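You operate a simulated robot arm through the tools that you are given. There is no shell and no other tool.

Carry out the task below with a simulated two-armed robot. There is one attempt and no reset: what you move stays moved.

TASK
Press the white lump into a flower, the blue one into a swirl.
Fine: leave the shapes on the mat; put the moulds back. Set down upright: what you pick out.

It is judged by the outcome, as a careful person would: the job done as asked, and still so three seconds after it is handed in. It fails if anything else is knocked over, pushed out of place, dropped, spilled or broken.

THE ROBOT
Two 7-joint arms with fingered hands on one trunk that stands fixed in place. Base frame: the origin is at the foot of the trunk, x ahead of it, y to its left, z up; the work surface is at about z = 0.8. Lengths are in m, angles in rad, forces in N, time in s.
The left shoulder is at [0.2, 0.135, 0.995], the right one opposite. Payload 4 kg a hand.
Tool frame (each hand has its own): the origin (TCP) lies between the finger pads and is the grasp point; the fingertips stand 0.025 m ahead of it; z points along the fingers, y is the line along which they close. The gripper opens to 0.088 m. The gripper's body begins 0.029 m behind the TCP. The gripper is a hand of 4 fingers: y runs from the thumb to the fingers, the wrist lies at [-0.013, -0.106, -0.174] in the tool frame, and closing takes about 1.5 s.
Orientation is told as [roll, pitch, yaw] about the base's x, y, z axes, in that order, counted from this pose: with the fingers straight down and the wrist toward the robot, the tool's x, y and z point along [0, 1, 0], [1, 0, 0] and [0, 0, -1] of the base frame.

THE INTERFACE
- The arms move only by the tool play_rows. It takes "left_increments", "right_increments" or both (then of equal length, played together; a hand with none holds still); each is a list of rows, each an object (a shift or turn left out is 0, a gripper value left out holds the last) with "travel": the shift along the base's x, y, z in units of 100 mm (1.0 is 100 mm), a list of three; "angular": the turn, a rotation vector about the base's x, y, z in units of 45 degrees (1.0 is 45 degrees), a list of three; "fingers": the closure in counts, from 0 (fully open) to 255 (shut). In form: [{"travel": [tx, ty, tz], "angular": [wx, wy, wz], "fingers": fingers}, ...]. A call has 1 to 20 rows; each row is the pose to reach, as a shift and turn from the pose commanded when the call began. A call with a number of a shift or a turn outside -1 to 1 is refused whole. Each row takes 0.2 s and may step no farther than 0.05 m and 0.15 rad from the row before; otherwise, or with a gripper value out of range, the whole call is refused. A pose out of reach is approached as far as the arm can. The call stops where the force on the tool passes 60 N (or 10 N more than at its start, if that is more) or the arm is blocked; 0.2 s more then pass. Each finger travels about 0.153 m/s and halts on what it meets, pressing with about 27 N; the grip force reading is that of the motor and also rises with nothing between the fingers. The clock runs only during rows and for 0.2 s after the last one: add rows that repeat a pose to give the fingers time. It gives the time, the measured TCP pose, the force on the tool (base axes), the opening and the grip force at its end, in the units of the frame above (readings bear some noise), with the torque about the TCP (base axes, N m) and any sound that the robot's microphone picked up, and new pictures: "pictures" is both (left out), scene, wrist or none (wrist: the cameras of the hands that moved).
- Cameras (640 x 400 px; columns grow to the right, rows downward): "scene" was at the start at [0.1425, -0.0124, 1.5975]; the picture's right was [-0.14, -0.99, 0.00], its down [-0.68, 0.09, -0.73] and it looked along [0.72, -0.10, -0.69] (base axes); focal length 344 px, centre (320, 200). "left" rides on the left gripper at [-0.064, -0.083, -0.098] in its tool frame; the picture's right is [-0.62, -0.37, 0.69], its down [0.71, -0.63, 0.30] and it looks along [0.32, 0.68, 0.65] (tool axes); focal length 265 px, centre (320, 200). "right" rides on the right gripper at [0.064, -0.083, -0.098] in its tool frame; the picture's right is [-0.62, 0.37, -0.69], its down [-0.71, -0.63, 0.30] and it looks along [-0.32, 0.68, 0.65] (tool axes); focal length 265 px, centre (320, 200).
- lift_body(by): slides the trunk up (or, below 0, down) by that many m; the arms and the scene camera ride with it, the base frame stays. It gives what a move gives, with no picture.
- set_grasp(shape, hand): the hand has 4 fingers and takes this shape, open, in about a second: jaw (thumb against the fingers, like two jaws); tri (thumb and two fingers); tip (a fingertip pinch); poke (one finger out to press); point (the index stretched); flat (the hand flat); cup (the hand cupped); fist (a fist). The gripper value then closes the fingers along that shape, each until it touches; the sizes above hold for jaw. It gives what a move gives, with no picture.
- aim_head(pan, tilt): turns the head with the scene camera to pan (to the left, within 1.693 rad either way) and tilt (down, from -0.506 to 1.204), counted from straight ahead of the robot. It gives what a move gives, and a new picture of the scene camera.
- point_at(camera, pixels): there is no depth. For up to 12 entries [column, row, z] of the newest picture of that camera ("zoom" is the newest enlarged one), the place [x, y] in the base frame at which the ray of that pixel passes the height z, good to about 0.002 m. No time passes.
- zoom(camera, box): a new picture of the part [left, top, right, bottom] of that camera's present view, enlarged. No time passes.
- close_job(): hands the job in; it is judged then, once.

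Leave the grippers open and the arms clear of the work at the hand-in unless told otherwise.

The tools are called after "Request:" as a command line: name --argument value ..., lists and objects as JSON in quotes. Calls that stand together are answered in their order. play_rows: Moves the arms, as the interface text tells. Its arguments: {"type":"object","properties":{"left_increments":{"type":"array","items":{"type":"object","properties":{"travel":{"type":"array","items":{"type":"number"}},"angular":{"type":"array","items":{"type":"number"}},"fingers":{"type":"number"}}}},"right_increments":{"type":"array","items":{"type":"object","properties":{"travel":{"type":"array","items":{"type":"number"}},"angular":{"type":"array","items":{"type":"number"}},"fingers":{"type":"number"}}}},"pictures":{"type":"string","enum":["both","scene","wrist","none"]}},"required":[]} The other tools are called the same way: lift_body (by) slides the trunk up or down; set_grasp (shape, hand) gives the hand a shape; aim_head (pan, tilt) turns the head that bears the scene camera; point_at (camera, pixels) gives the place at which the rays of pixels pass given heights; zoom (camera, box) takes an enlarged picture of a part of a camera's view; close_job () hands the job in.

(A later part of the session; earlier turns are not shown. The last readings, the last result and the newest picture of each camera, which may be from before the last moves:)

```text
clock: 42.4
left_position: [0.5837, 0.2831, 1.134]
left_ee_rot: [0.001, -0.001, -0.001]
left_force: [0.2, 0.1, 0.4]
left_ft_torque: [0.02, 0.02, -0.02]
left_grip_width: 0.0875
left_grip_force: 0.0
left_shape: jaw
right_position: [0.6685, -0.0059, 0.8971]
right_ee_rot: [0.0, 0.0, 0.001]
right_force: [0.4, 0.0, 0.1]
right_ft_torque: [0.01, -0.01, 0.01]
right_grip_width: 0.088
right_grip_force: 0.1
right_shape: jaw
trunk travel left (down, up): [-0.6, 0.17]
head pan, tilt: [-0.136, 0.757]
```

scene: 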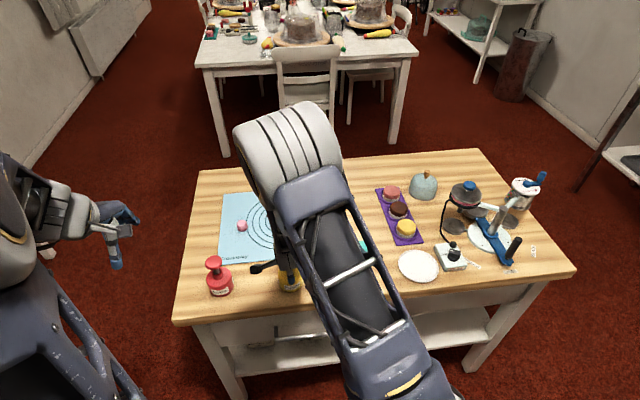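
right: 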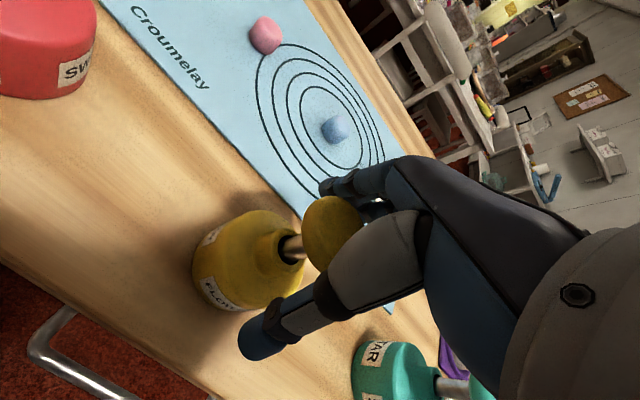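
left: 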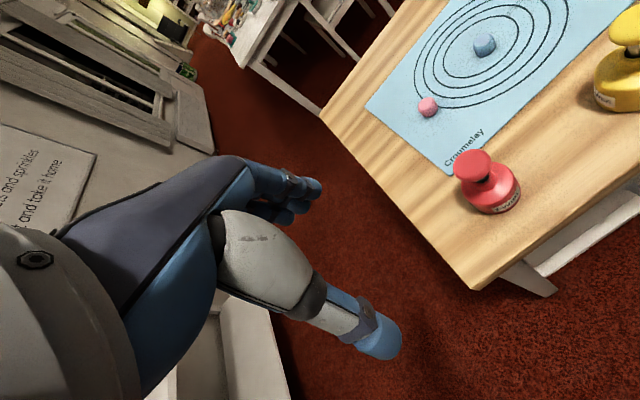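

The mould stands upright. I raise the open hand straight up 100 mm, then back toward its start position on the right.

Request:
play_rows --right_increments '[{"travel": [0, 0, 0.1]}, {"travel": [0, 0, 0.3]}, {"travel": [0, 0, 0.6]}, {"travel": [0, 0, 1.0]}]' --pictures "none"

Request:
play_rows --right_increments '[{"travel": [0, 0, 0.4]}, {"travel": [0, 0, 0.8]}, {"travel": [0, 0, 1.0]}, {"travel": [0, -0.4, 1.0]}, {"travel": [-0.2, -0.8, 1.0]}, {"travel": [-0.4, -1.0, 1.0]}]' --pictures "none"

Request:
play_rows --right_increments '[{"travel": [-0.15, -0.4, 0]}, {"travel": [-0.3, -0.8, 0]}, {"travel": [-0.4, -1.0, 0]}]' --pictures "none"

Request:
play_rows --right_increments '[{"travel": [0, -0.4, 0]}, {"travel": [0, -0.7, 0]}, {"travel": [0, -0.7, 0]}]' --pictures "both"

Request:
zoom --camera "scene" --box '[190, 160, 430, 310]'

```text
clock: 43.4
left_position: [0.5856, 0.2828, 1.1339]
left_ee_rot: [0.0, 0.002, -0.001]
left_force: [0.1, -0.2, 0.6]
left_ft_torque: [0.01, 0.01, 0.02]
left_grip_width: 0.0875
left_grip_force: 0.0
left_shape: jaw
right_position: [0.6702, -0.0058, 0.9973]
right_ee_rot: [0.0, -0.001, 0.001]
right_force: [0.0, 0.2, 0.1]
right_ft_torque: [0.0, 0.0, 0.03]
right_grip_width: 0.0878
right_grip_force: 0.0
right_shape: jaw
trunk travel left (down, up): [-0.6, 0.17]
head pan, tilt: [-0.136, 0.757]
```

```text
clock: 44.8
left_position: [0.5862, 0.2837, 1.1333]
left_ee_rot: [-0.001, 0.001, 0.0]
left_force: [1.0, 0.8, 0.0]
left_ft_torque: [-0.04, -0.01, 0.03]
left_grip_width: 0.0877
left_grip_force: 0.0
left_shape: jaw
right_position: [0.6289, -0.1051, 1.0973]
right_ee_rot: [0.0, -0.002, 0.0]
right_force: [-0.4, 0.1, -1.0]
right_ft_torque: [-0.02, 0.03, 0.02]
right_grip_width: 0.0878
right_grip_force: 0.0
right_shape: jaw
trunk travel left (down, up): [-0.6, 0.17]
head pan, tilt: [-0.136, 0.757]
```

```text
clock: 45.8
left_position: [0.5854, 0.2834, 1.1351]
left_ee_rot: [0.0, 0.001, 0.001]
left_force: [0.2, -0.1, -0.2]
left_ft_torque: [0.03, -0.01, 0.01]
left_grip_width: 0.0876
left_grip_force: 0.0
left_shape: jaw
right_position: [0.5954, -0.1433, 1.0984]
right_ee_rot: [-0.002, -0.001, 0.155]
right_force: [-0.4, -0.3, -0.3]
right_ft_torque: [-0.03, -0.04, 0.0]
right_grip_width: 0.0881
right_grip_force: 0.2
right_shape: jaw
trunk travel left (down, up): [-0.6, 0.17]
head pan, tilt: [-0.136, 0.757]
stopped in row 3 (right hand): the arm was blocked; the commanded pose is now the measured one
```

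```text
clock: 46.6
left_position: [0.5843, 0.2819, 1.136]
left_ee_rot: [-0.001, -0.001, 0.001]
left_force: [0.5, 0.1, 0.3]
left_ft_torque: [0.03, -0.01, 0.0]
left_grip_width: 0.0879
left_grip_force: 0.2
left_shape: jaw
right_position: [0.5957, -0.2152, 1.0992]
right_ee_rot: [-0.003, 0.0, 0.156]
right_force: [0.0, 0.3, 0.1]
right_ft_torque: [-0.02, -0.02, 0.01]
right_grip_width: 0.088
right_grip_force: 0.1
right_shape: jaw
trunk travel left (down, up): [-0.6, 0.17]
head pan, tilt: [-0.136, 0.757]
```

scene: 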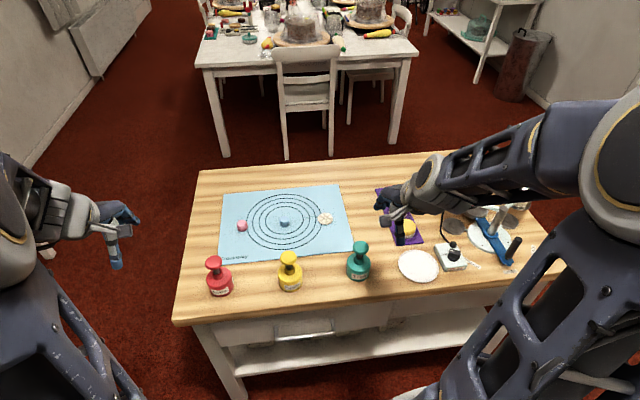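
right: 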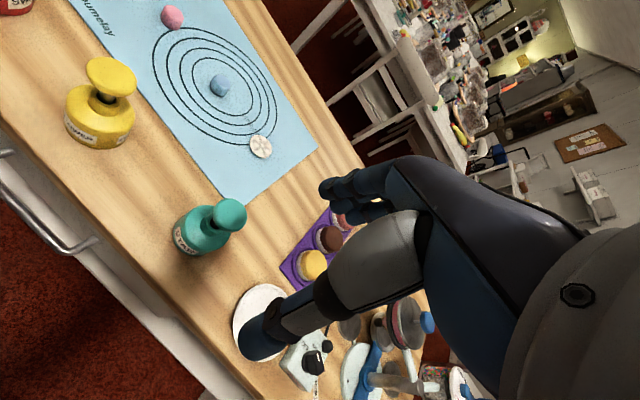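

```text
2.67 times, centred on (310, 235) of scene
```

zoom: 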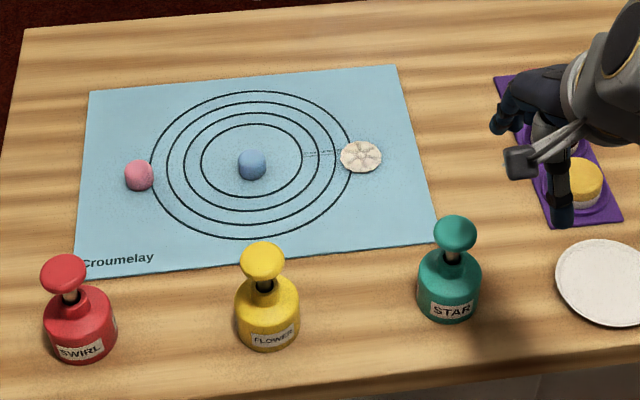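

The flower sits on the mat and all the moulds stand. The right arm met a joint limit on its way but is free in the air. I compare the yellow mould's position with the start view, using the same zoom box.

Request:
zoom --camera "scene" --box '[260, 245, 330, 305]'

Request:
zoom --camera "scene" --box '[190, 230, 390, 310]'

```text
6.67 times, centred on (295, 275) of scene
```

zoom: 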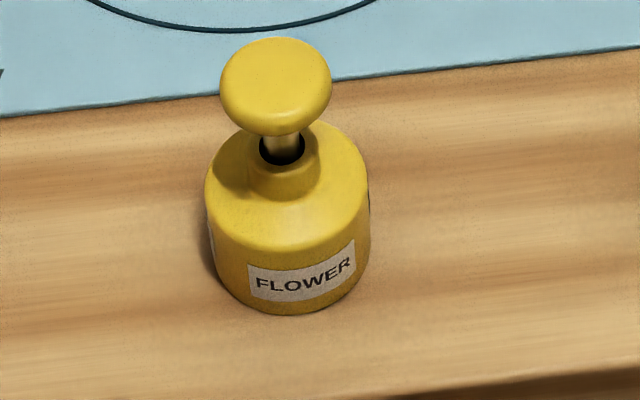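

```text
3.20 times, centred on (290, 270) of scene
```

zoom: 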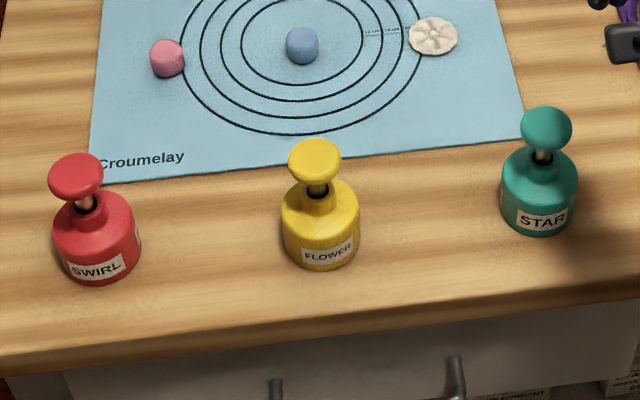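

The yellow mould stands within about 5 mm of its original spot, and red and teal are unmoved. Now the left hand: the red knob is at about (0.682,0.178). I move the left hand above it at the present height.

Request:
play_rows --left_increments '[{"travel": [0.33, -0.35, 0]}, {"travel": [0.65, -0.7, 0]}, {"travel": [0.97, -1.0, 0]}, {"travel": [0.97, -1.0, -0.4]}, {"travel": [0.97, -1.0, -0.8]}, {"travel": [0.97, -1.0, -1.0]}, {"travel": [0.97, -1.0, -1.0]}]' --pictures "both"

Request:
zoom --camera "left" --box '[260, 180, 520, 340]'

```text
clock: 48.2
left_position: [0.683, 0.1853, 1.0345]
left_ee_rot: [0.001, 0.0, 0.001]
left_force: [-0.6, -0.5, 0.4]
left_ft_torque: [-0.01, 0.02, 0.02]
left_grip_width: 0.0879
left_grip_force: 0.0
left_shape: jaw
right_position: [0.5969, -0.2161, 1.0989]
right_ee_rot: [-0.001, 0.0, 0.154]
right_force: [0.0, -0.1, 0.6]
right_ft_torque: [0.0, -0.01, 0.01]
right_grip_width: 0.0881
right_grip_force: 0.0
right_shape: jaw
trunk travel left (down, up): [-0.6, 0.17]
head pan, tilt: [-0.136, 0.757]
```

scene: 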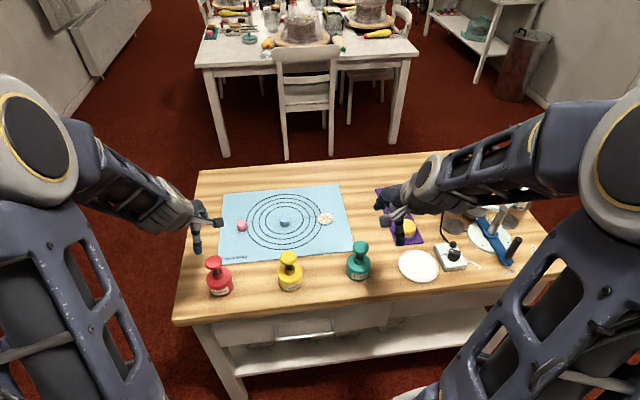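
left: 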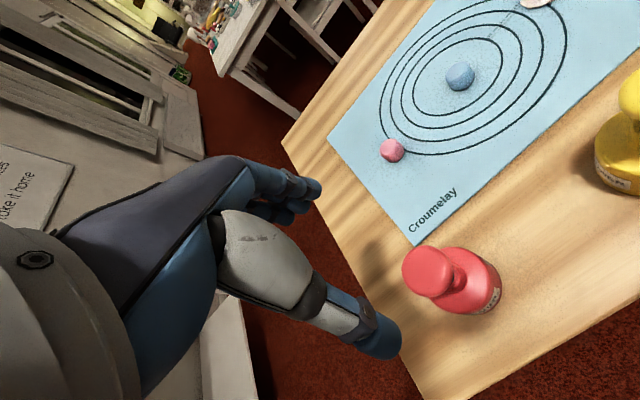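

```text
2.46 times, centred on (390, 260) of left
```

zoom: 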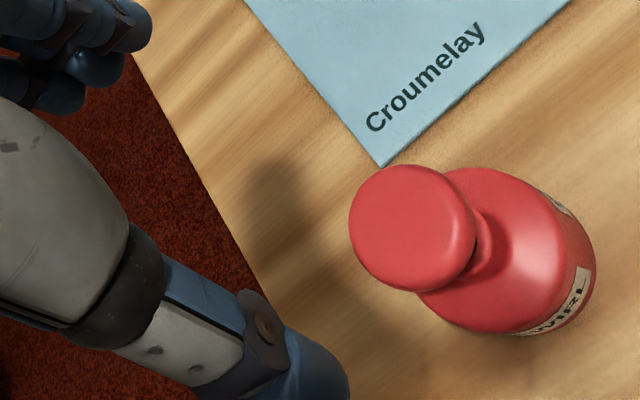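

The red knob's centre is at (412,228) in this zoom. I query it at z≈0.90–0.905.

Request:
point_at --camera "zoom" --pixels '[[412, 228, 0.9], [412, 228, 0.905], [412, 228, 0.91], [412, 228, 0.895]]'

Request:
zoom --camera "scene" --box '[190, 245, 260, 305]'

```text
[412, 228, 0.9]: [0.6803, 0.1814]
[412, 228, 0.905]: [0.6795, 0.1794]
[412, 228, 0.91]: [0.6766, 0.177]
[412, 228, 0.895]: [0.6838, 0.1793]
```

```text
6.67 times, centred on (225, 275) of scene
```

zoom: 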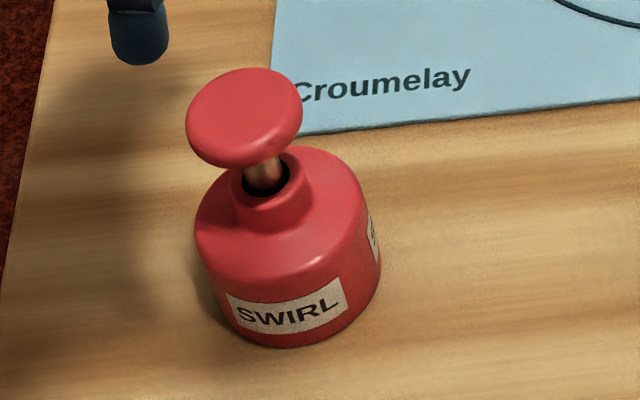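

The red knob is at about (0.6805,0.1795). I shift (-2.5, -6) mm and descend to z≈0.947, then check alignment.

Request:
play_rows --left_increments '[{"travel": [-0.025, -0.06, 0]}, {"travel": [-0.025, -0.06, -0.3]}, {"travel": [-0.025, -0.06, -0.6]}, {"travel": [-0.025, -0.06, -0.87]}, {"travel": [-0.025, -0.06, -0.87]}]' --pictures "both"

Request:
zoom --camera "left" --box '[280, 200, 480, 325]'

```text
clock: 49.4
left_position: [0.6816, 0.1767, 0.9468]
left_ee_rot: [0.0, 0.001, -0.001]
left_force: [0.3, 0.5, 0.5]
left_ft_torque: [-0.03, 0.02, 0.03]
left_grip_width: 0.0876
left_grip_force: 0.0
left_shape: jaw
right_position: [0.5966, -0.2163, 1.0983]
right_ee_rot: [0.0, -0.001, 0.153]
right_force: [-0.2, 0.9, -0.5]
right_ft_torque: [-0.02, 0.0, -0.02]
right_grip_width: 0.0879
right_grip_force: 0.1
right_shape: jaw
trunk travel left (down, up): [-0.6, 0.17]
head pan, tilt: [-0.136, 0.757]
```

scene: 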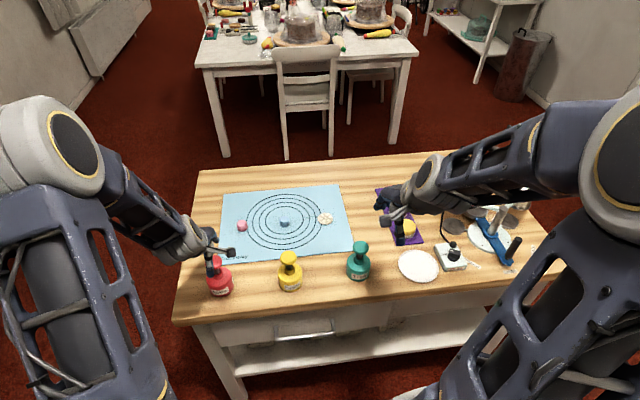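
left: 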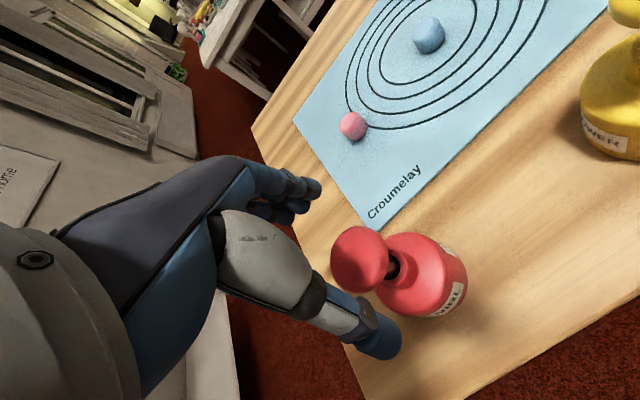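

```text
3.20 times, centred on (380, 262) of left
```

zoom: 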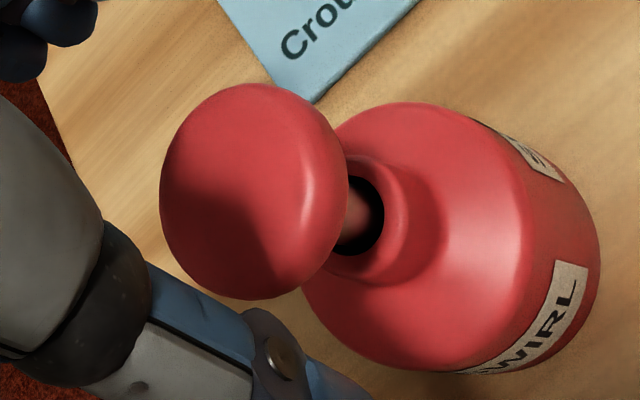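

The knob's centre at (254,191) of this zoom means it lies about 3 mm toward +y of the tool axis. I shift +3 mm in y and descend around the knob to z≈0.900.

Request:
play_rows --left_increments '[{"travel": [0, 0.03, 0]}, {"travel": [0, 0.03, -0.12]}, {"travel": [0, 0.03, -0.24]}, {"travel": [0, 0.03, -0.36]}, {"travel": [0, 0.03, -0.465]}, {"travel": [0, 0.03, -0.465]}]' --pictures "both"

Request:
zoom --camera "left" --box '[220, 160, 460, 320]'

Request:
zoom --camera "scene" --box '[190, 235, 260, 305]'

```text
clock: 50.8
left_position: [0.6798, 0.1812, 0.9018]
left_ee_rot: [0.001, 0.0, 0.001]
left_force: [0.5, 0.2, 0.4]
left_ft_torque: [0.0, 0.0, 0.01]
left_grip_width: 0.0875
left_grip_force: 0.0
left_shape: jaw
right_position: [0.5961, -0.2165, 1.0984]
right_ee_rot: [0.0, -0.001, 0.153]
right_force: [0.2, 1.5, 0.0]
right_ft_torque: [0.06, 0.01, 0.0]
right_grip_width: 0.0881
right_grip_force: 0.2
right_shape: jaw
trunk travel left (down, up): [-0.6, 0.17]
head pan, tilt: [-0.136, 0.757]
```

scene: 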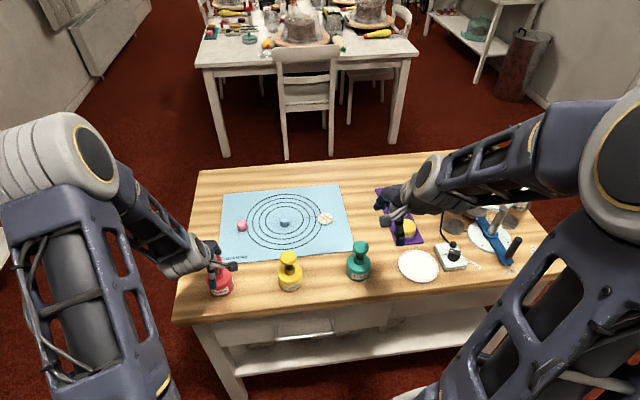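
left: 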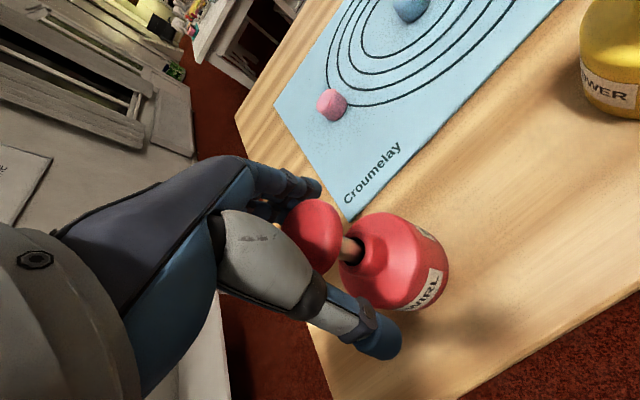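

```text
2.50 times, centred on (340, 240) of left
```

zoom: 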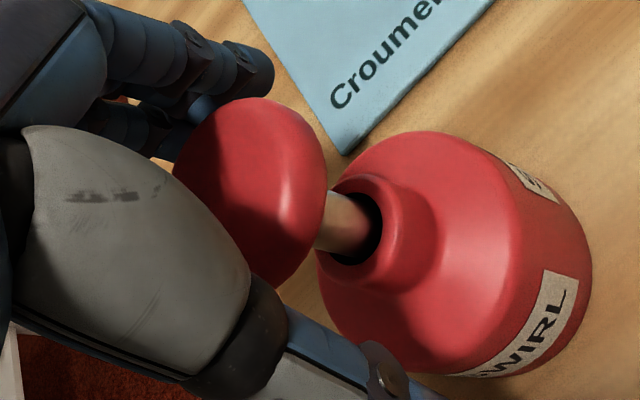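

```text
5.71 times, centred on (225, 270) of scene
```

zoom: 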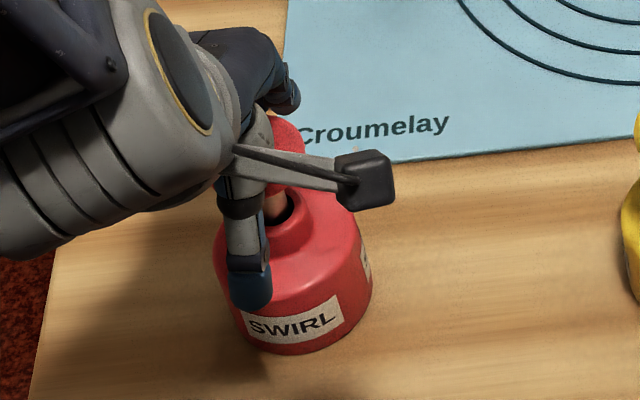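

The red knob is centred between thumb and fingers. I close the left fingers on it.

Request:
play_rows --left_increments '[{"travel": [0, 0, 0], "fingers": 60}, {"travel": [0, 0, 0], "fingers": 110}, {"travel": [0, 0, 0], "fingers": 160}, {"travel": [0, 0, 0], "fingers": 200}, {"travel": [0, 0, 0], "fingers": 255}, {"travel": [0, 0, 0], "fingers": 255}, {"travel": [0, 0, 0], "fingers": 255}, {"travel": [0, 0, 0], "fingers": 255}]' --pictures "wrist"

Request:
zoom --camera "left" --box '[220, 160, 460, 320]'

Request:
zoom --camera "scene" --box '[190, 235, 260, 305]'

```text
clock: 52.6
left_position: [0.6793, 0.1813, 0.9025]
left_ee_rot: [-0.001, -0.001, -0.001]
left_force: [0.7, 0.0, 0.1]
left_ft_torque: [0.0, -0.01, 0.0]
left_grip_width: 0.025
left_grip_force: 26.9
left_shape: jaw
right_position: [0.5967, -0.2163, 1.0975]
right_ee_rot: [0.0, 0.0, 0.151]
right_force: [-0.1, -0.7, -0.8]
right_ft_torque: [0.01, -0.05, 0.0]
right_grip_width: 0.0879
right_grip_force: 0.0
right_shape: jaw
trunk travel left (down, up): [-0.6, 0.17]
head pan, tilt: [-0.136, 0.757]
```

left: 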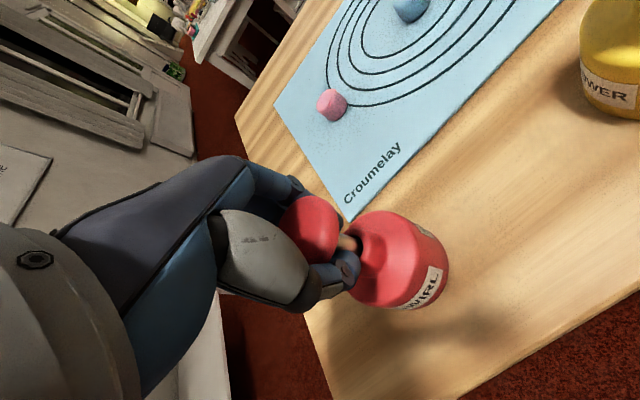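

```text
2.50 times, centred on (340, 240) of left
```

zoom: 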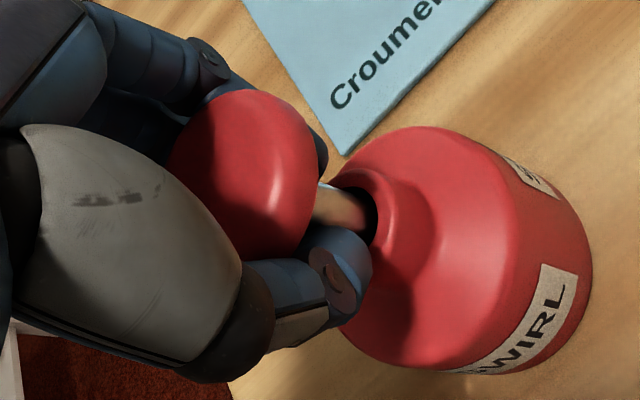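

```text
5.71 times, centred on (225, 270) of scene
```

zoom: 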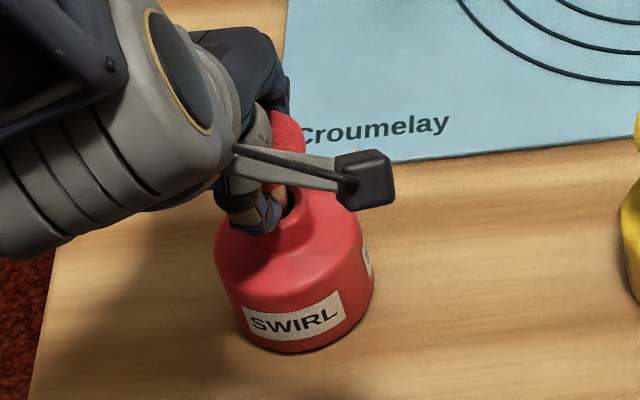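

The left hand is hooked on the red knob (25 mm, 27 N). I lift 70 mm slowly and check it.

Request:
play_rows --left_increments '[{"travel": [0, 0, 0.05]}, {"travel": [0, 0, 0.1]}, {"travel": [0, 0, 0.2]}, {"travel": [0, 0, 0.35]}, {"travel": [0, 0, 0.5]}, {"travel": [0, 0, 0.7]}, {"travel": [0, 0, 0.7]}, {"travel": [0, 0, 0.7]}]' --pictures "both"

Request:
zoom --camera "left" --box '[220, 160, 460, 320]'

```text
clock: 54.4
left_position: [0.6784, 0.1795, 0.9703]
left_ee_rot: [0.002, -0.001, -0.001]
left_force: [0.2, 0.4, -2.0]
left_ft_torque: [-0.03, 0.0, -0.04]
left_grip_width: 0.0248
left_grip_force: 27.2
left_shape: jaw
right_position: [0.5961, -0.216, 1.0989]
right_ee_rot: [0.001, -0.001, 0.154]
right_force: [0.4, -0.2, -0.1]
right_ft_torque: [0.05, -0.01, -0.01]
right_grip_width: 0.0879
right_grip_force: 0.0
right_shape: jaw
trunk travel left (down, up): [-0.6, 0.17]
head pan, tilt: [-0.136, 0.757]
```

scene: 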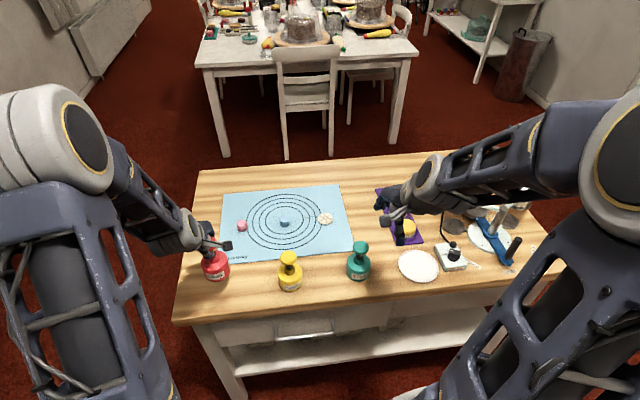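
left: 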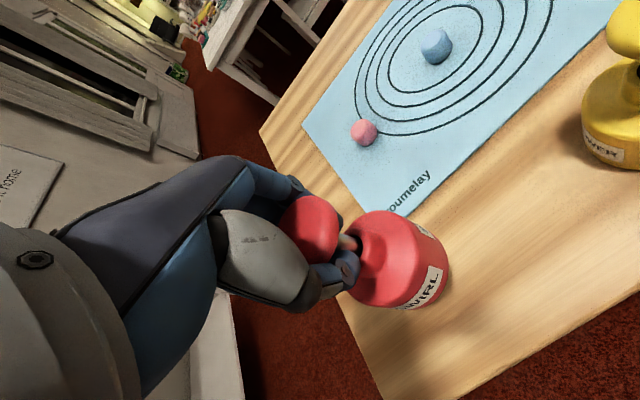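

```text
2.50 times, centred on (340, 240) of left
```

zoom: 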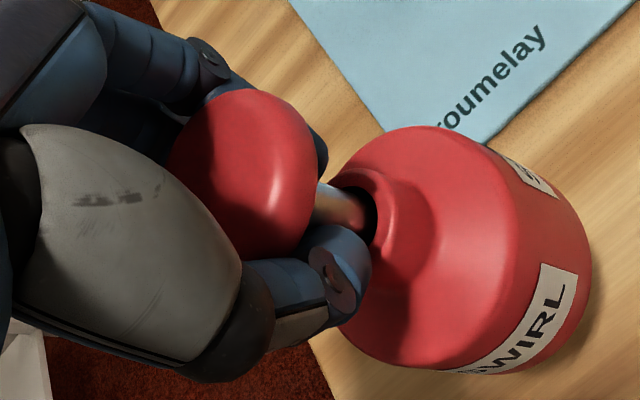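

The red mould hangs upright. Before carrying it, I measure the blue lump precisely in the scene view, where it is unobstructed.

Request:
zoom --camera "scene" --box '[250, 190, 320, 250]'

```text
6.67 times, centred on (285, 220) of scene
```

zoom: 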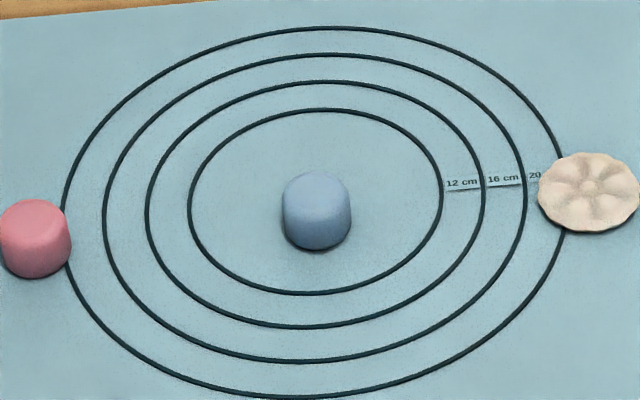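

Request:
point_at --camera "zoom" --pixels '[[317, 250, 0.802], [316, 190, 0.83], [317, 232, 0.802], [281, 212, 0.814], [352, 210, 0.814], [317, 211, 0.814], [590, 195, 0.806]]'

```text
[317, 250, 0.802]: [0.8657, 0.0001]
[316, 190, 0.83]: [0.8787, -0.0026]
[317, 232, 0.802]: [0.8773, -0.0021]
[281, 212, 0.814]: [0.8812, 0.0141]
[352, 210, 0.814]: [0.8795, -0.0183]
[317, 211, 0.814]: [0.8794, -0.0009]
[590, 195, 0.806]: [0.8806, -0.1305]
```

Blue lump centre ≈ (0.880,-0.0015). I carry the red mould toward it at height in two moves, stopping slightly short.

Request:
play_rows --left_increments '[{"travel": [0.15, -0.135, 0]}, {"travel": [0.4, -0.36, 0]}, {"travel": [0.7, -0.63, 0]}, {"travel": [1.0, -0.9, 0]}]' --pictures "none"

Request:
play_rows --left_increments '[{"travel": [0.3, -0.27, 0]}, {"travel": [0.6, -0.54, 0]}, {"travel": [0.85, -0.75, 0]}, {"travel": [1.0, -0.9, 0]}, {"travel": [1.0, -0.9, 0]}]' --pictures "both"

Request:
zoom --camera "scene" --box '[245, 170, 335, 245]'

```text
clock: 55.4
left_position: [0.78, 0.0907, 0.9701]
left_ee_rot: [0.001, -0.001, 0.0]
left_force: [0.1, -0.4, -1.6]
left_ft_torque: [-0.04, 0.0, 0.01]
left_grip_width: 0.025
left_grip_force: 26.7
left_shape: jaw
right_position: [0.5966, -0.216, 1.1005]
right_ee_rot: [-0.002, 0.0, 0.154]
right_force: [-0.1, -0.1, 0.5]
right_ft_torque: [0.0, 0.01, 0.01]
right_grip_width: 0.0881
right_grip_force: 0.1
right_shape: jaw
trunk travel left (down, up): [-0.6, 0.17]
head pan, tilt: [-0.136, 0.757]
```

```text
clock: 56.6
left_position: [0.8789, 0.0027, 0.9712]
left_ee_rot: [0.0, -0.002, 0.001]
left_force: [-0.8, 0.7, -1.6]
left_ft_torque: [-0.05, -0.01, -0.02]
left_grip_width: 0.0248
left_grip_force: 27.1
left_shape: jaw
right_position: [0.5958, -0.2155, 1.0977]
right_ee_rot: [0.0, -0.001, 0.153]
right_force: [-0.2, -0.4, 0.1]
right_ft_torque: [0.0, 0.01, -0.02]
right_grip_width: 0.088
right_grip_force: 0.0
right_shape: jaw
trunk travel left (down, up): [-0.6, 0.17]
head pan, tilt: [-0.136, 0.757]
```

scene: 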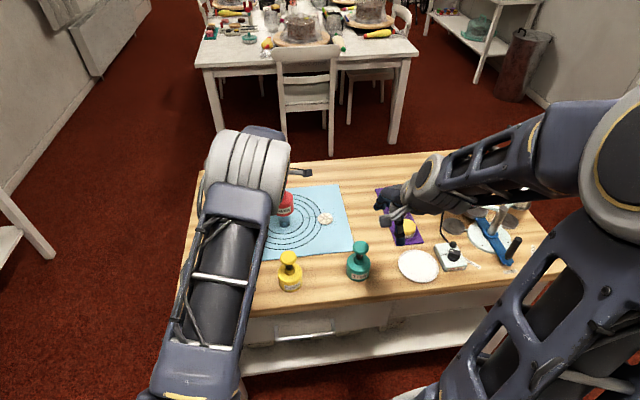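
left: 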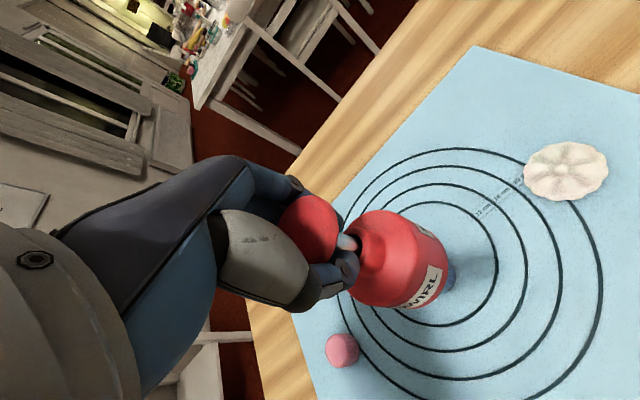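

```text
5.33 times, centred on (290, 208) of scene
```

zoom: 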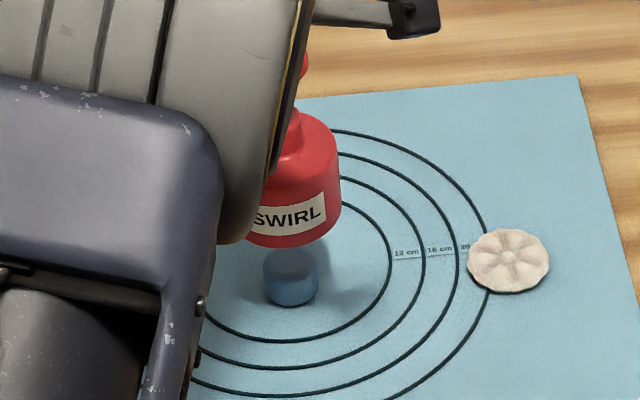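

The mould hovers above the blue lump, partly hidden by the arm. I query its right edge (341,185), bottom front (289,248) and the lump's outline.

Request:
point_at --camera "zoom" --pixels '[[289, 248, 0.869], [289, 248, 0.872], [341, 185, 0.89], [341, 180, 0.893], [290, 307, 0.802], [290, 276, 0.814], [263, 278, 0.814], [318, 276, 0.814]]'

```text
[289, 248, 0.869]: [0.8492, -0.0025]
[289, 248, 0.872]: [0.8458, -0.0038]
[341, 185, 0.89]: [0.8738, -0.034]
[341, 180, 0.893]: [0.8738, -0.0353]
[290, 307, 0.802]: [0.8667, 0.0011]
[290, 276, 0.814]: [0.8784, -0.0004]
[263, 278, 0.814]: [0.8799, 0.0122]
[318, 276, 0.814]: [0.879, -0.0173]
```

Mould ≈ (0.881,-0.001), lump ≈ (0.880,-0.0015): aligned within about 1 mm. I lower 28 mm and check again.

Request:
play_rows --left_increments '[{"travel": [0, -0.01, 0]}, {"travel": [0, -0.01, -0.1]}, {"travel": [0, -0.01, -0.2]}, {"travel": [0, -0.01, -0.28]}, {"travel": [0, -0.01, -0.28]}]' --pictures "both"

Request:
zoom --camera "scene" --box '[245, 170, 335, 245]'

Request:
zoom --camera "left" --box '[260, 160, 500, 320]'

```text
clock: 57.8
left_position: [0.8785, 0.0001, 0.9431]
left_ee_rot: [0.0, 0.001, 0.001]
left_force: [0.3, 0.9, -1.3]
left_ft_torque: [0.01, -0.01, 0.0]
left_grip_width: 0.0246
left_grip_force: 26.4
left_shape: jaw
right_position: [0.5958, -0.2162, 1.0995]
right_ee_rot: [0.0, 0.002, 0.153]
right_force: [0.6, 0.3, 0.5]
right_ft_torque: [0.02, 0.01, -0.02]
right_grip_width: 0.0878
right_grip_force: 0.1
right_shape: jaw
trunk travel left (down, up): [-0.6, 0.17]
head pan, tilt: [-0.136, 0.757]
```

scene: 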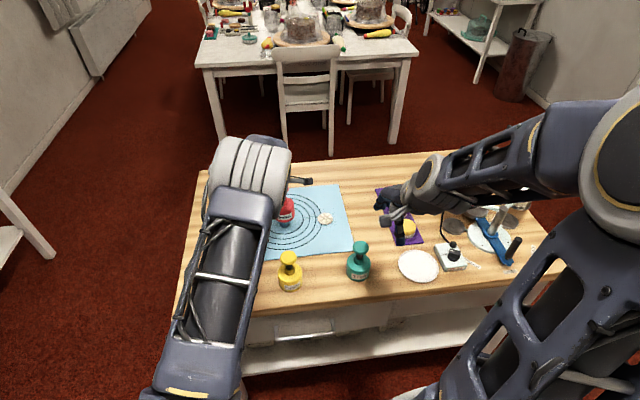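
left: 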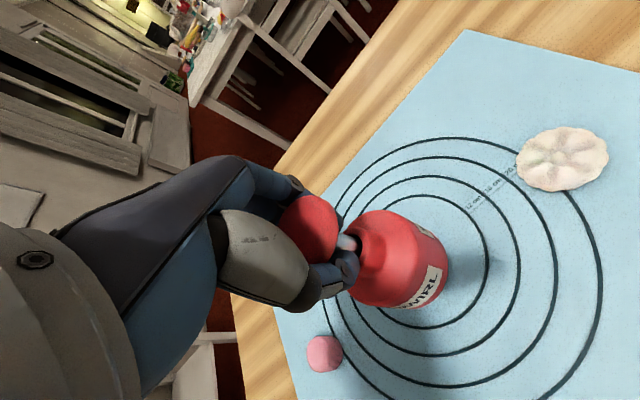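

```text
5.33 times, centred on (290, 208) of scene
```

zoom: 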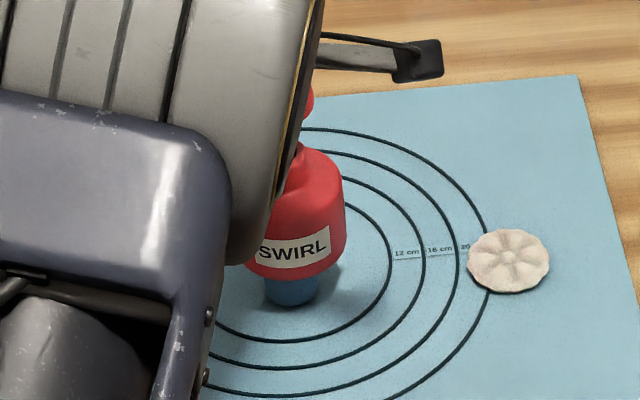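

```text
2.50 times, centred on (380, 240) of left
```

zoom: 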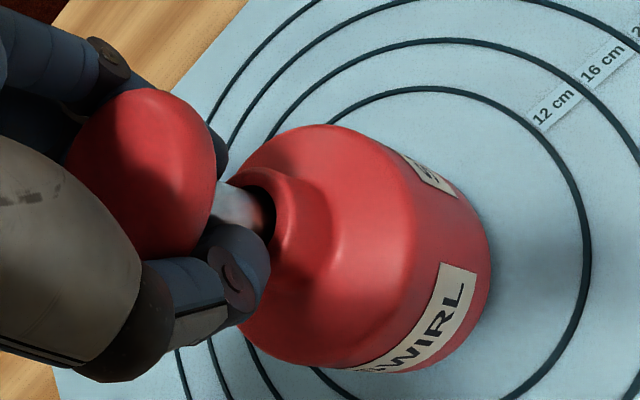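

Still aligned within about 1.5 mm. I shift back 1 mm in y and lower over the lump to just above the mat.

Request:
play_rows --left_increments '[{"travel": [0, 0.01, -0.08]}, {"travel": [0, 0.01, -0.16]}, {"travel": [0, 0.01, -0.24]}, {"travel": [0, 0.01, -0.32]}, {"travel": [0, 0.01, -0.36]}, {"travel": [0, 0.01, -0.36]}]' --pictures "none"

Request:
play_rows --left_increments '[{"travel": [0, 0, -0.015]}, {"travel": [0, 0, -0.03]}, {"travel": [0, 0, -0.03]}]' --pictures "none"

```text
clock: 59.2
left_position: [0.8797, 0.001, 0.9068]
left_ee_rot: [0.0, 0.0, 0.0]
left_force: [0.6, 0.6, -1.9]
left_ft_torque: [0.0, -0.01, 0.03]
left_grip_width: 0.0249
left_grip_force: 27.1
left_shape: jaw
right_position: [0.5965, -0.2154, 1.0991]
right_ee_rot: [0.001, 0.0, 0.153]
right_force: [0.0, 0.5, -0.7]
right_ft_torque: [-0.01, -0.01, -0.03]
right_grip_width: 0.0881
right_grip_force: 0.0
right_shape: jaw
trunk travel left (down, up): [-0.6, 0.17]
head pan, tilt: [-0.136, 0.757]
```

```text
clock: 60.0
left_position: [0.8781, 0.0004, 0.9045]
left_ee_rot: [0.0, 0.001, 0.001]
left_force: [0.5, -0.3, -0.9]
left_ft_torque: [0.0, 0.05, -0.02]
left_grip_width: 0.0248
left_grip_force: 27.2
left_shape: jaw
right_position: [0.5959, -0.2159, 1.0993]
right_ee_rot: [0.0, 0.0, 0.153]
right_force: [0.0, -0.5, 0.7]
right_ft_torque: [-0.04, -0.01, -0.03]
right_grip_width: 0.0876
right_grip_force: 0.1
right_shape: jaw
trunk travel left (down, up): [-0.6, 0.17]
head pan, tilt: [-0.136, 0.757]
```

Force is -0.9 N, so it is just touching down. I lower 1.5 mm more.

Request:
play_rows --left_increments '[{"travel": [0, 0, -0.008]}, {"travel": [0, 0, -0.015]}, {"travel": [0, 0, -0.015]}]' --pictures "both"

```text
clock: 60.8
left_position: [0.8795, 0.0002, 0.9029]
left_ee_rot: [0.001, -0.001, 0.0]
left_force: [-1.6, -0.5, 1.2]
left_ft_torque: [0.0, 0.04, 0.0]
left_grip_width: 0.0249
left_grip_force: 27.3
left_shape: jaw
right_position: [0.5964, -0.2176, 1.0986]
right_ee_rot: [0.0, 0.0, 0.154]
right_force: [0.2, 0.7, -0.4]
right_ft_torque: [0.01, -0.02, 0.01]
right_grip_width: 0.0879
right_grip_force: 0.0
right_shape: jaw
trunk travel left (down, up): [-0.6, 0.17]
head pan, tilt: [-0.136, 0.757]
```

scene: 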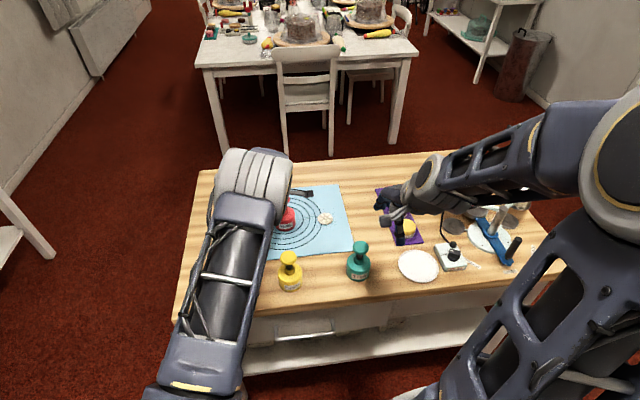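
left: 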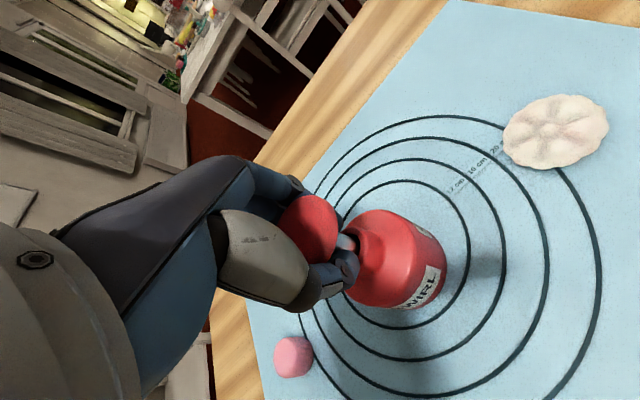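

The mould rests on the mat around the blue lump (+1.2 N). I open the fingers, holding position.

Request:
play_rows --left_increments '[{"travel": [0, 0, 0.01], "fingers": 200}, {"travel": [0, 0, 0.01], "fingers": 130}, {"travel": [0, 0, 0.01], "fingers": 60}, {"travel": [0, 0, 0.01], "fingers": 0}, {"travel": [0, 0, 0.01], "fingers": 0}, {"travel": [0, 0, 0.01], "fingers": 0}, {"travel": [0, 0, 0.01], "fingers": 0}, {"travel": [0, 0, 0.01], "fingers": 0}]' --pictures "both"

Request:
zoom --camera "left" --box '[220, 160, 460, 320]'

Request:
zoom --camera "scene" --box '[245, 170, 335, 245]'

```text
clock: 62.6
left_position: [0.8789, -0.0002, 0.9022]
left_ee_rot: [0.001, 0.0, 0.001]
left_force: [-0.1, 0.3, 0.2]
left_ft_torque: [0.0, 0.01, -0.04]
left_grip_width: 0.088
left_grip_force: 0.0
left_shape: jaw
right_position: [0.5963, -0.2157, 1.0984]
right_ee_rot: [0.001, -0.002, 0.152]
right_force: [0.2, 0.2, 0.3]
right_ft_torque: [-0.01, 0.0, -0.01]
right_grip_width: 0.0878
right_grip_force: 0.1
right_shape: jaw
trunk travel left (down, up): [-0.6, 0.17]
head pan, tilt: [-0.136, 0.757]
```

scene: 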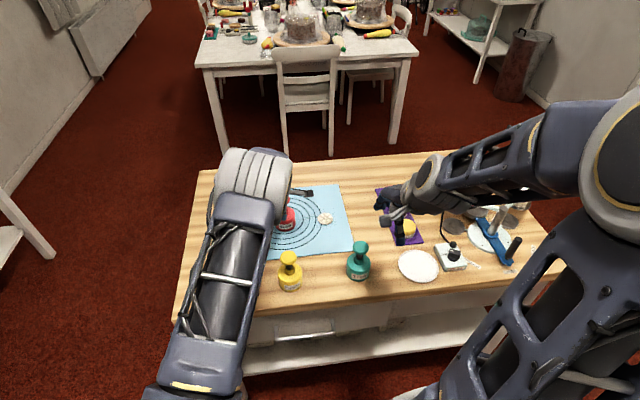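
left: 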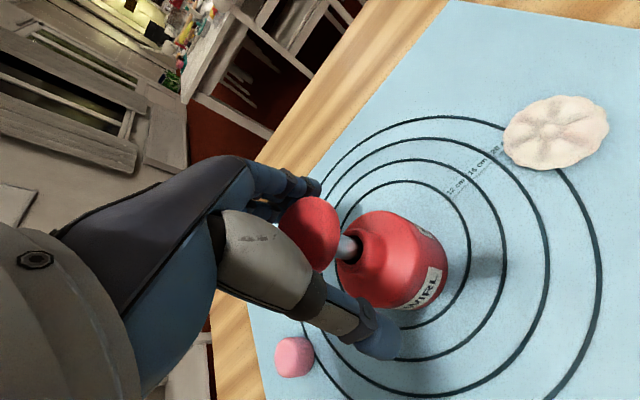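

```text
2.50 times, centred on (340, 240) of left
```

zoom: 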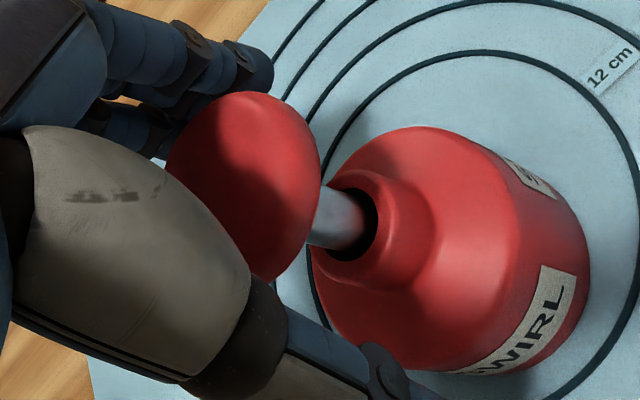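

```text
5.33 times, centred on (290, 208) of scene
```

zoom: 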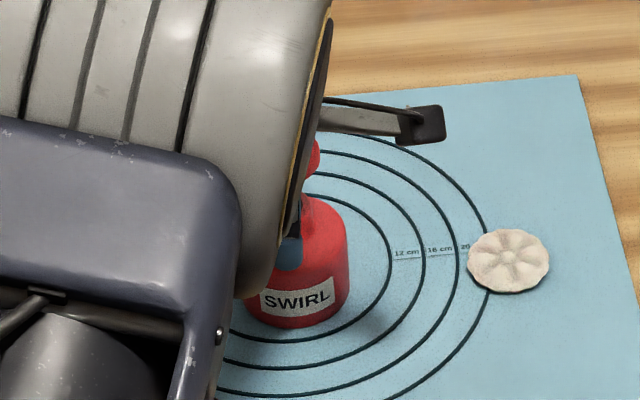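

The mould stands free and the open fingers straddle it as before. I press with the palm again, first descending to about z = 0.872.

Request:
play_rows --left_increments '[{"travel": [0, 0, -0.1]}, {"travel": [0, 0, -0.18]}, {"travel": [0, 0, -0.24]}, {"travel": [0, 0, -0.28]}, {"travel": [0, 0, -0.31]}, {"travel": [0, 0, -0.31]}]' --pictures "both"

Request:
zoom --camera "left" --box '[220, 160, 460, 320]'

Request:
zoom --camera "scene" --box '[245, 170, 335, 245]'

```text
clock: 64.0
left_position: [0.8807, -0.0006, 0.8726]
left_ee_rot: [0.0, -0.001, 0.001]
left_force: [-1.3, -0.6, 5.0]
left_ft_torque: [-0.01, 0.01, 0.01]
left_grip_width: 0.088
left_grip_force: 0.0
left_shape: jaw
right_position: [0.5966, -0.2169, 1.0991]
right_ee_rot: [-0.001, -0.001, 0.155]
right_force: [-0.6, -0.7, 1.1]
right_ft_torque: [-0.01, 0.04, 0.0]
right_grip_width: 0.088
right_grip_force: 0.0
right_shape: jaw
trunk travel left (down, up): [-0.6, 0.17]
head pan, tilt: [-0.136, 0.757]
```

scene: 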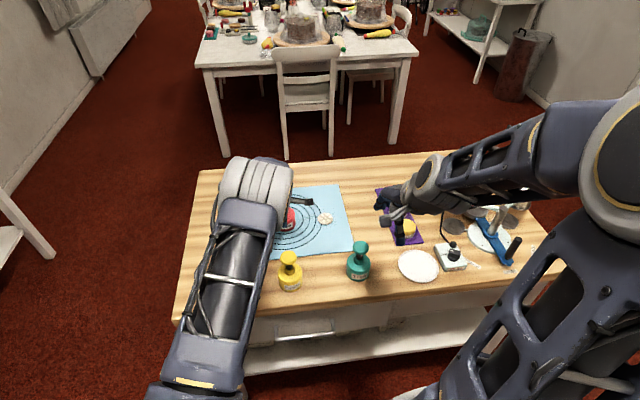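
left: 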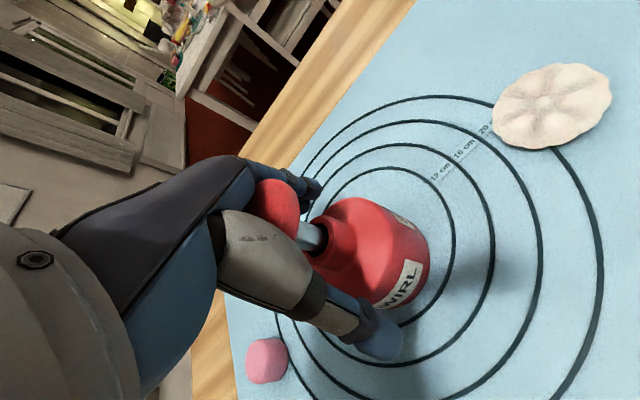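

```text
2.50 times, centred on (340, 240) of left
```

zoom: 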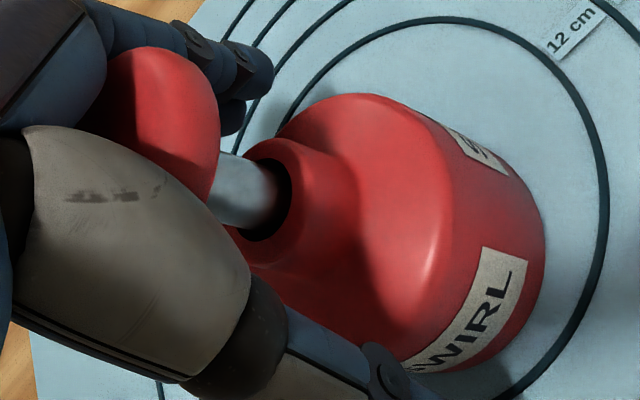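

```text
5.33 times, centred on (290, 208) of scene
```

zoom: 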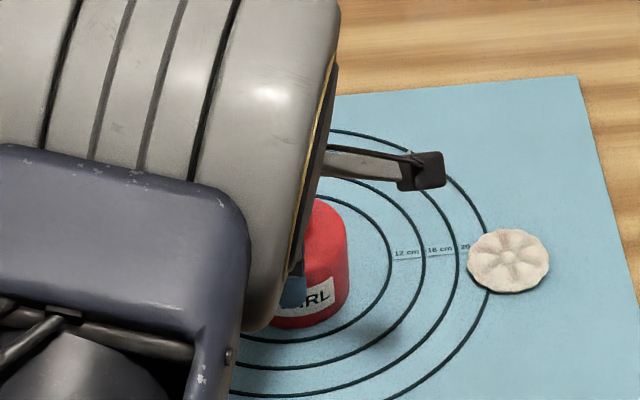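

Contact at 5 N (z = 0.8726). I press straight down 12 mm more in small steps.

Request:
play_rows --left_increments '[{"travel": [0, 0, -0.025]}, {"travel": [0, 0, -0.05]}, {"travel": [0, 0, -0.075]}, {"travel": [0, 0, -0.1]}, {"travel": [0, 0, -0.12]}, {"travel": [0, 0, -0.12]}]' --pictures "wrist"

Request:
zoom --camera "left" --box '[220, 160, 460, 320]'

Request:
zoom --camera "scene" --box '[245, 170, 335, 245]'

```text
clock: 65.4
left_position: [0.8797, -0.0004, 0.8608]
left_ee_rot: [0.001, -0.002, -0.001]
left_force: [2.1, -1.3, 16.2]
left_ft_torque: [-0.09, 0.1, 0.02]
left_grip_width: 0.088
left_grip_force: 0.1
left_shape: jaw
right_position: [0.5962, -0.2164, 1.0987]
right_ee_rot: [0.0, 0.001, 0.153]
right_force: [0.6, 0.3, -0.8]
right_ft_torque: [0.0, 0.01, 0.0]
right_grip_width: 0.0879
right_grip_force: 0.1
right_shape: jaw
trunk travel left (down, up): [-0.6, 0.17]
head pan, tilt: [-0.136, 0.757]
```

left: 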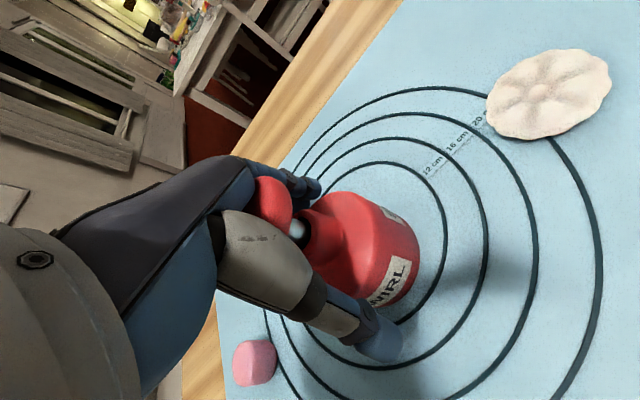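

```text
2.50 times, centred on (340, 240) of left
```

zoom: 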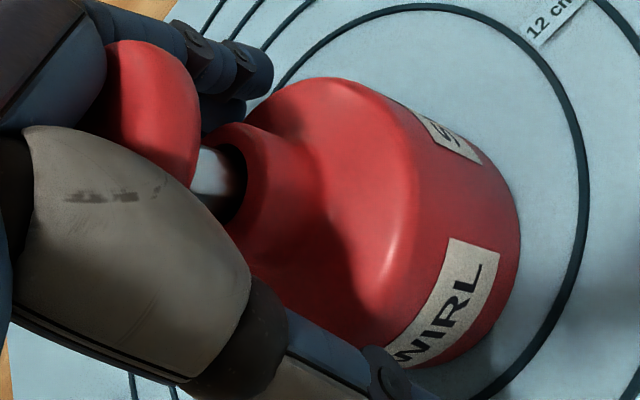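

```text
5.33 times, centred on (290, 208) of scene
```

zoom: 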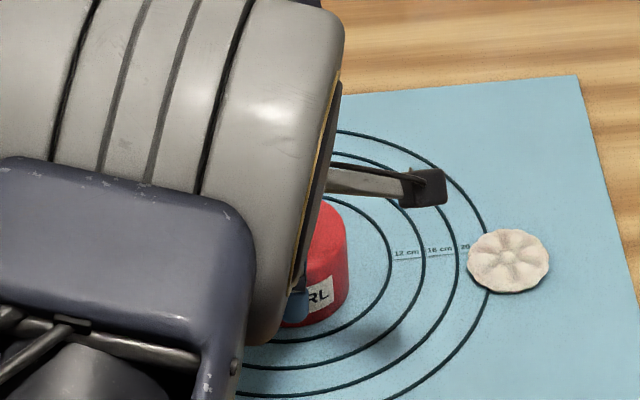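

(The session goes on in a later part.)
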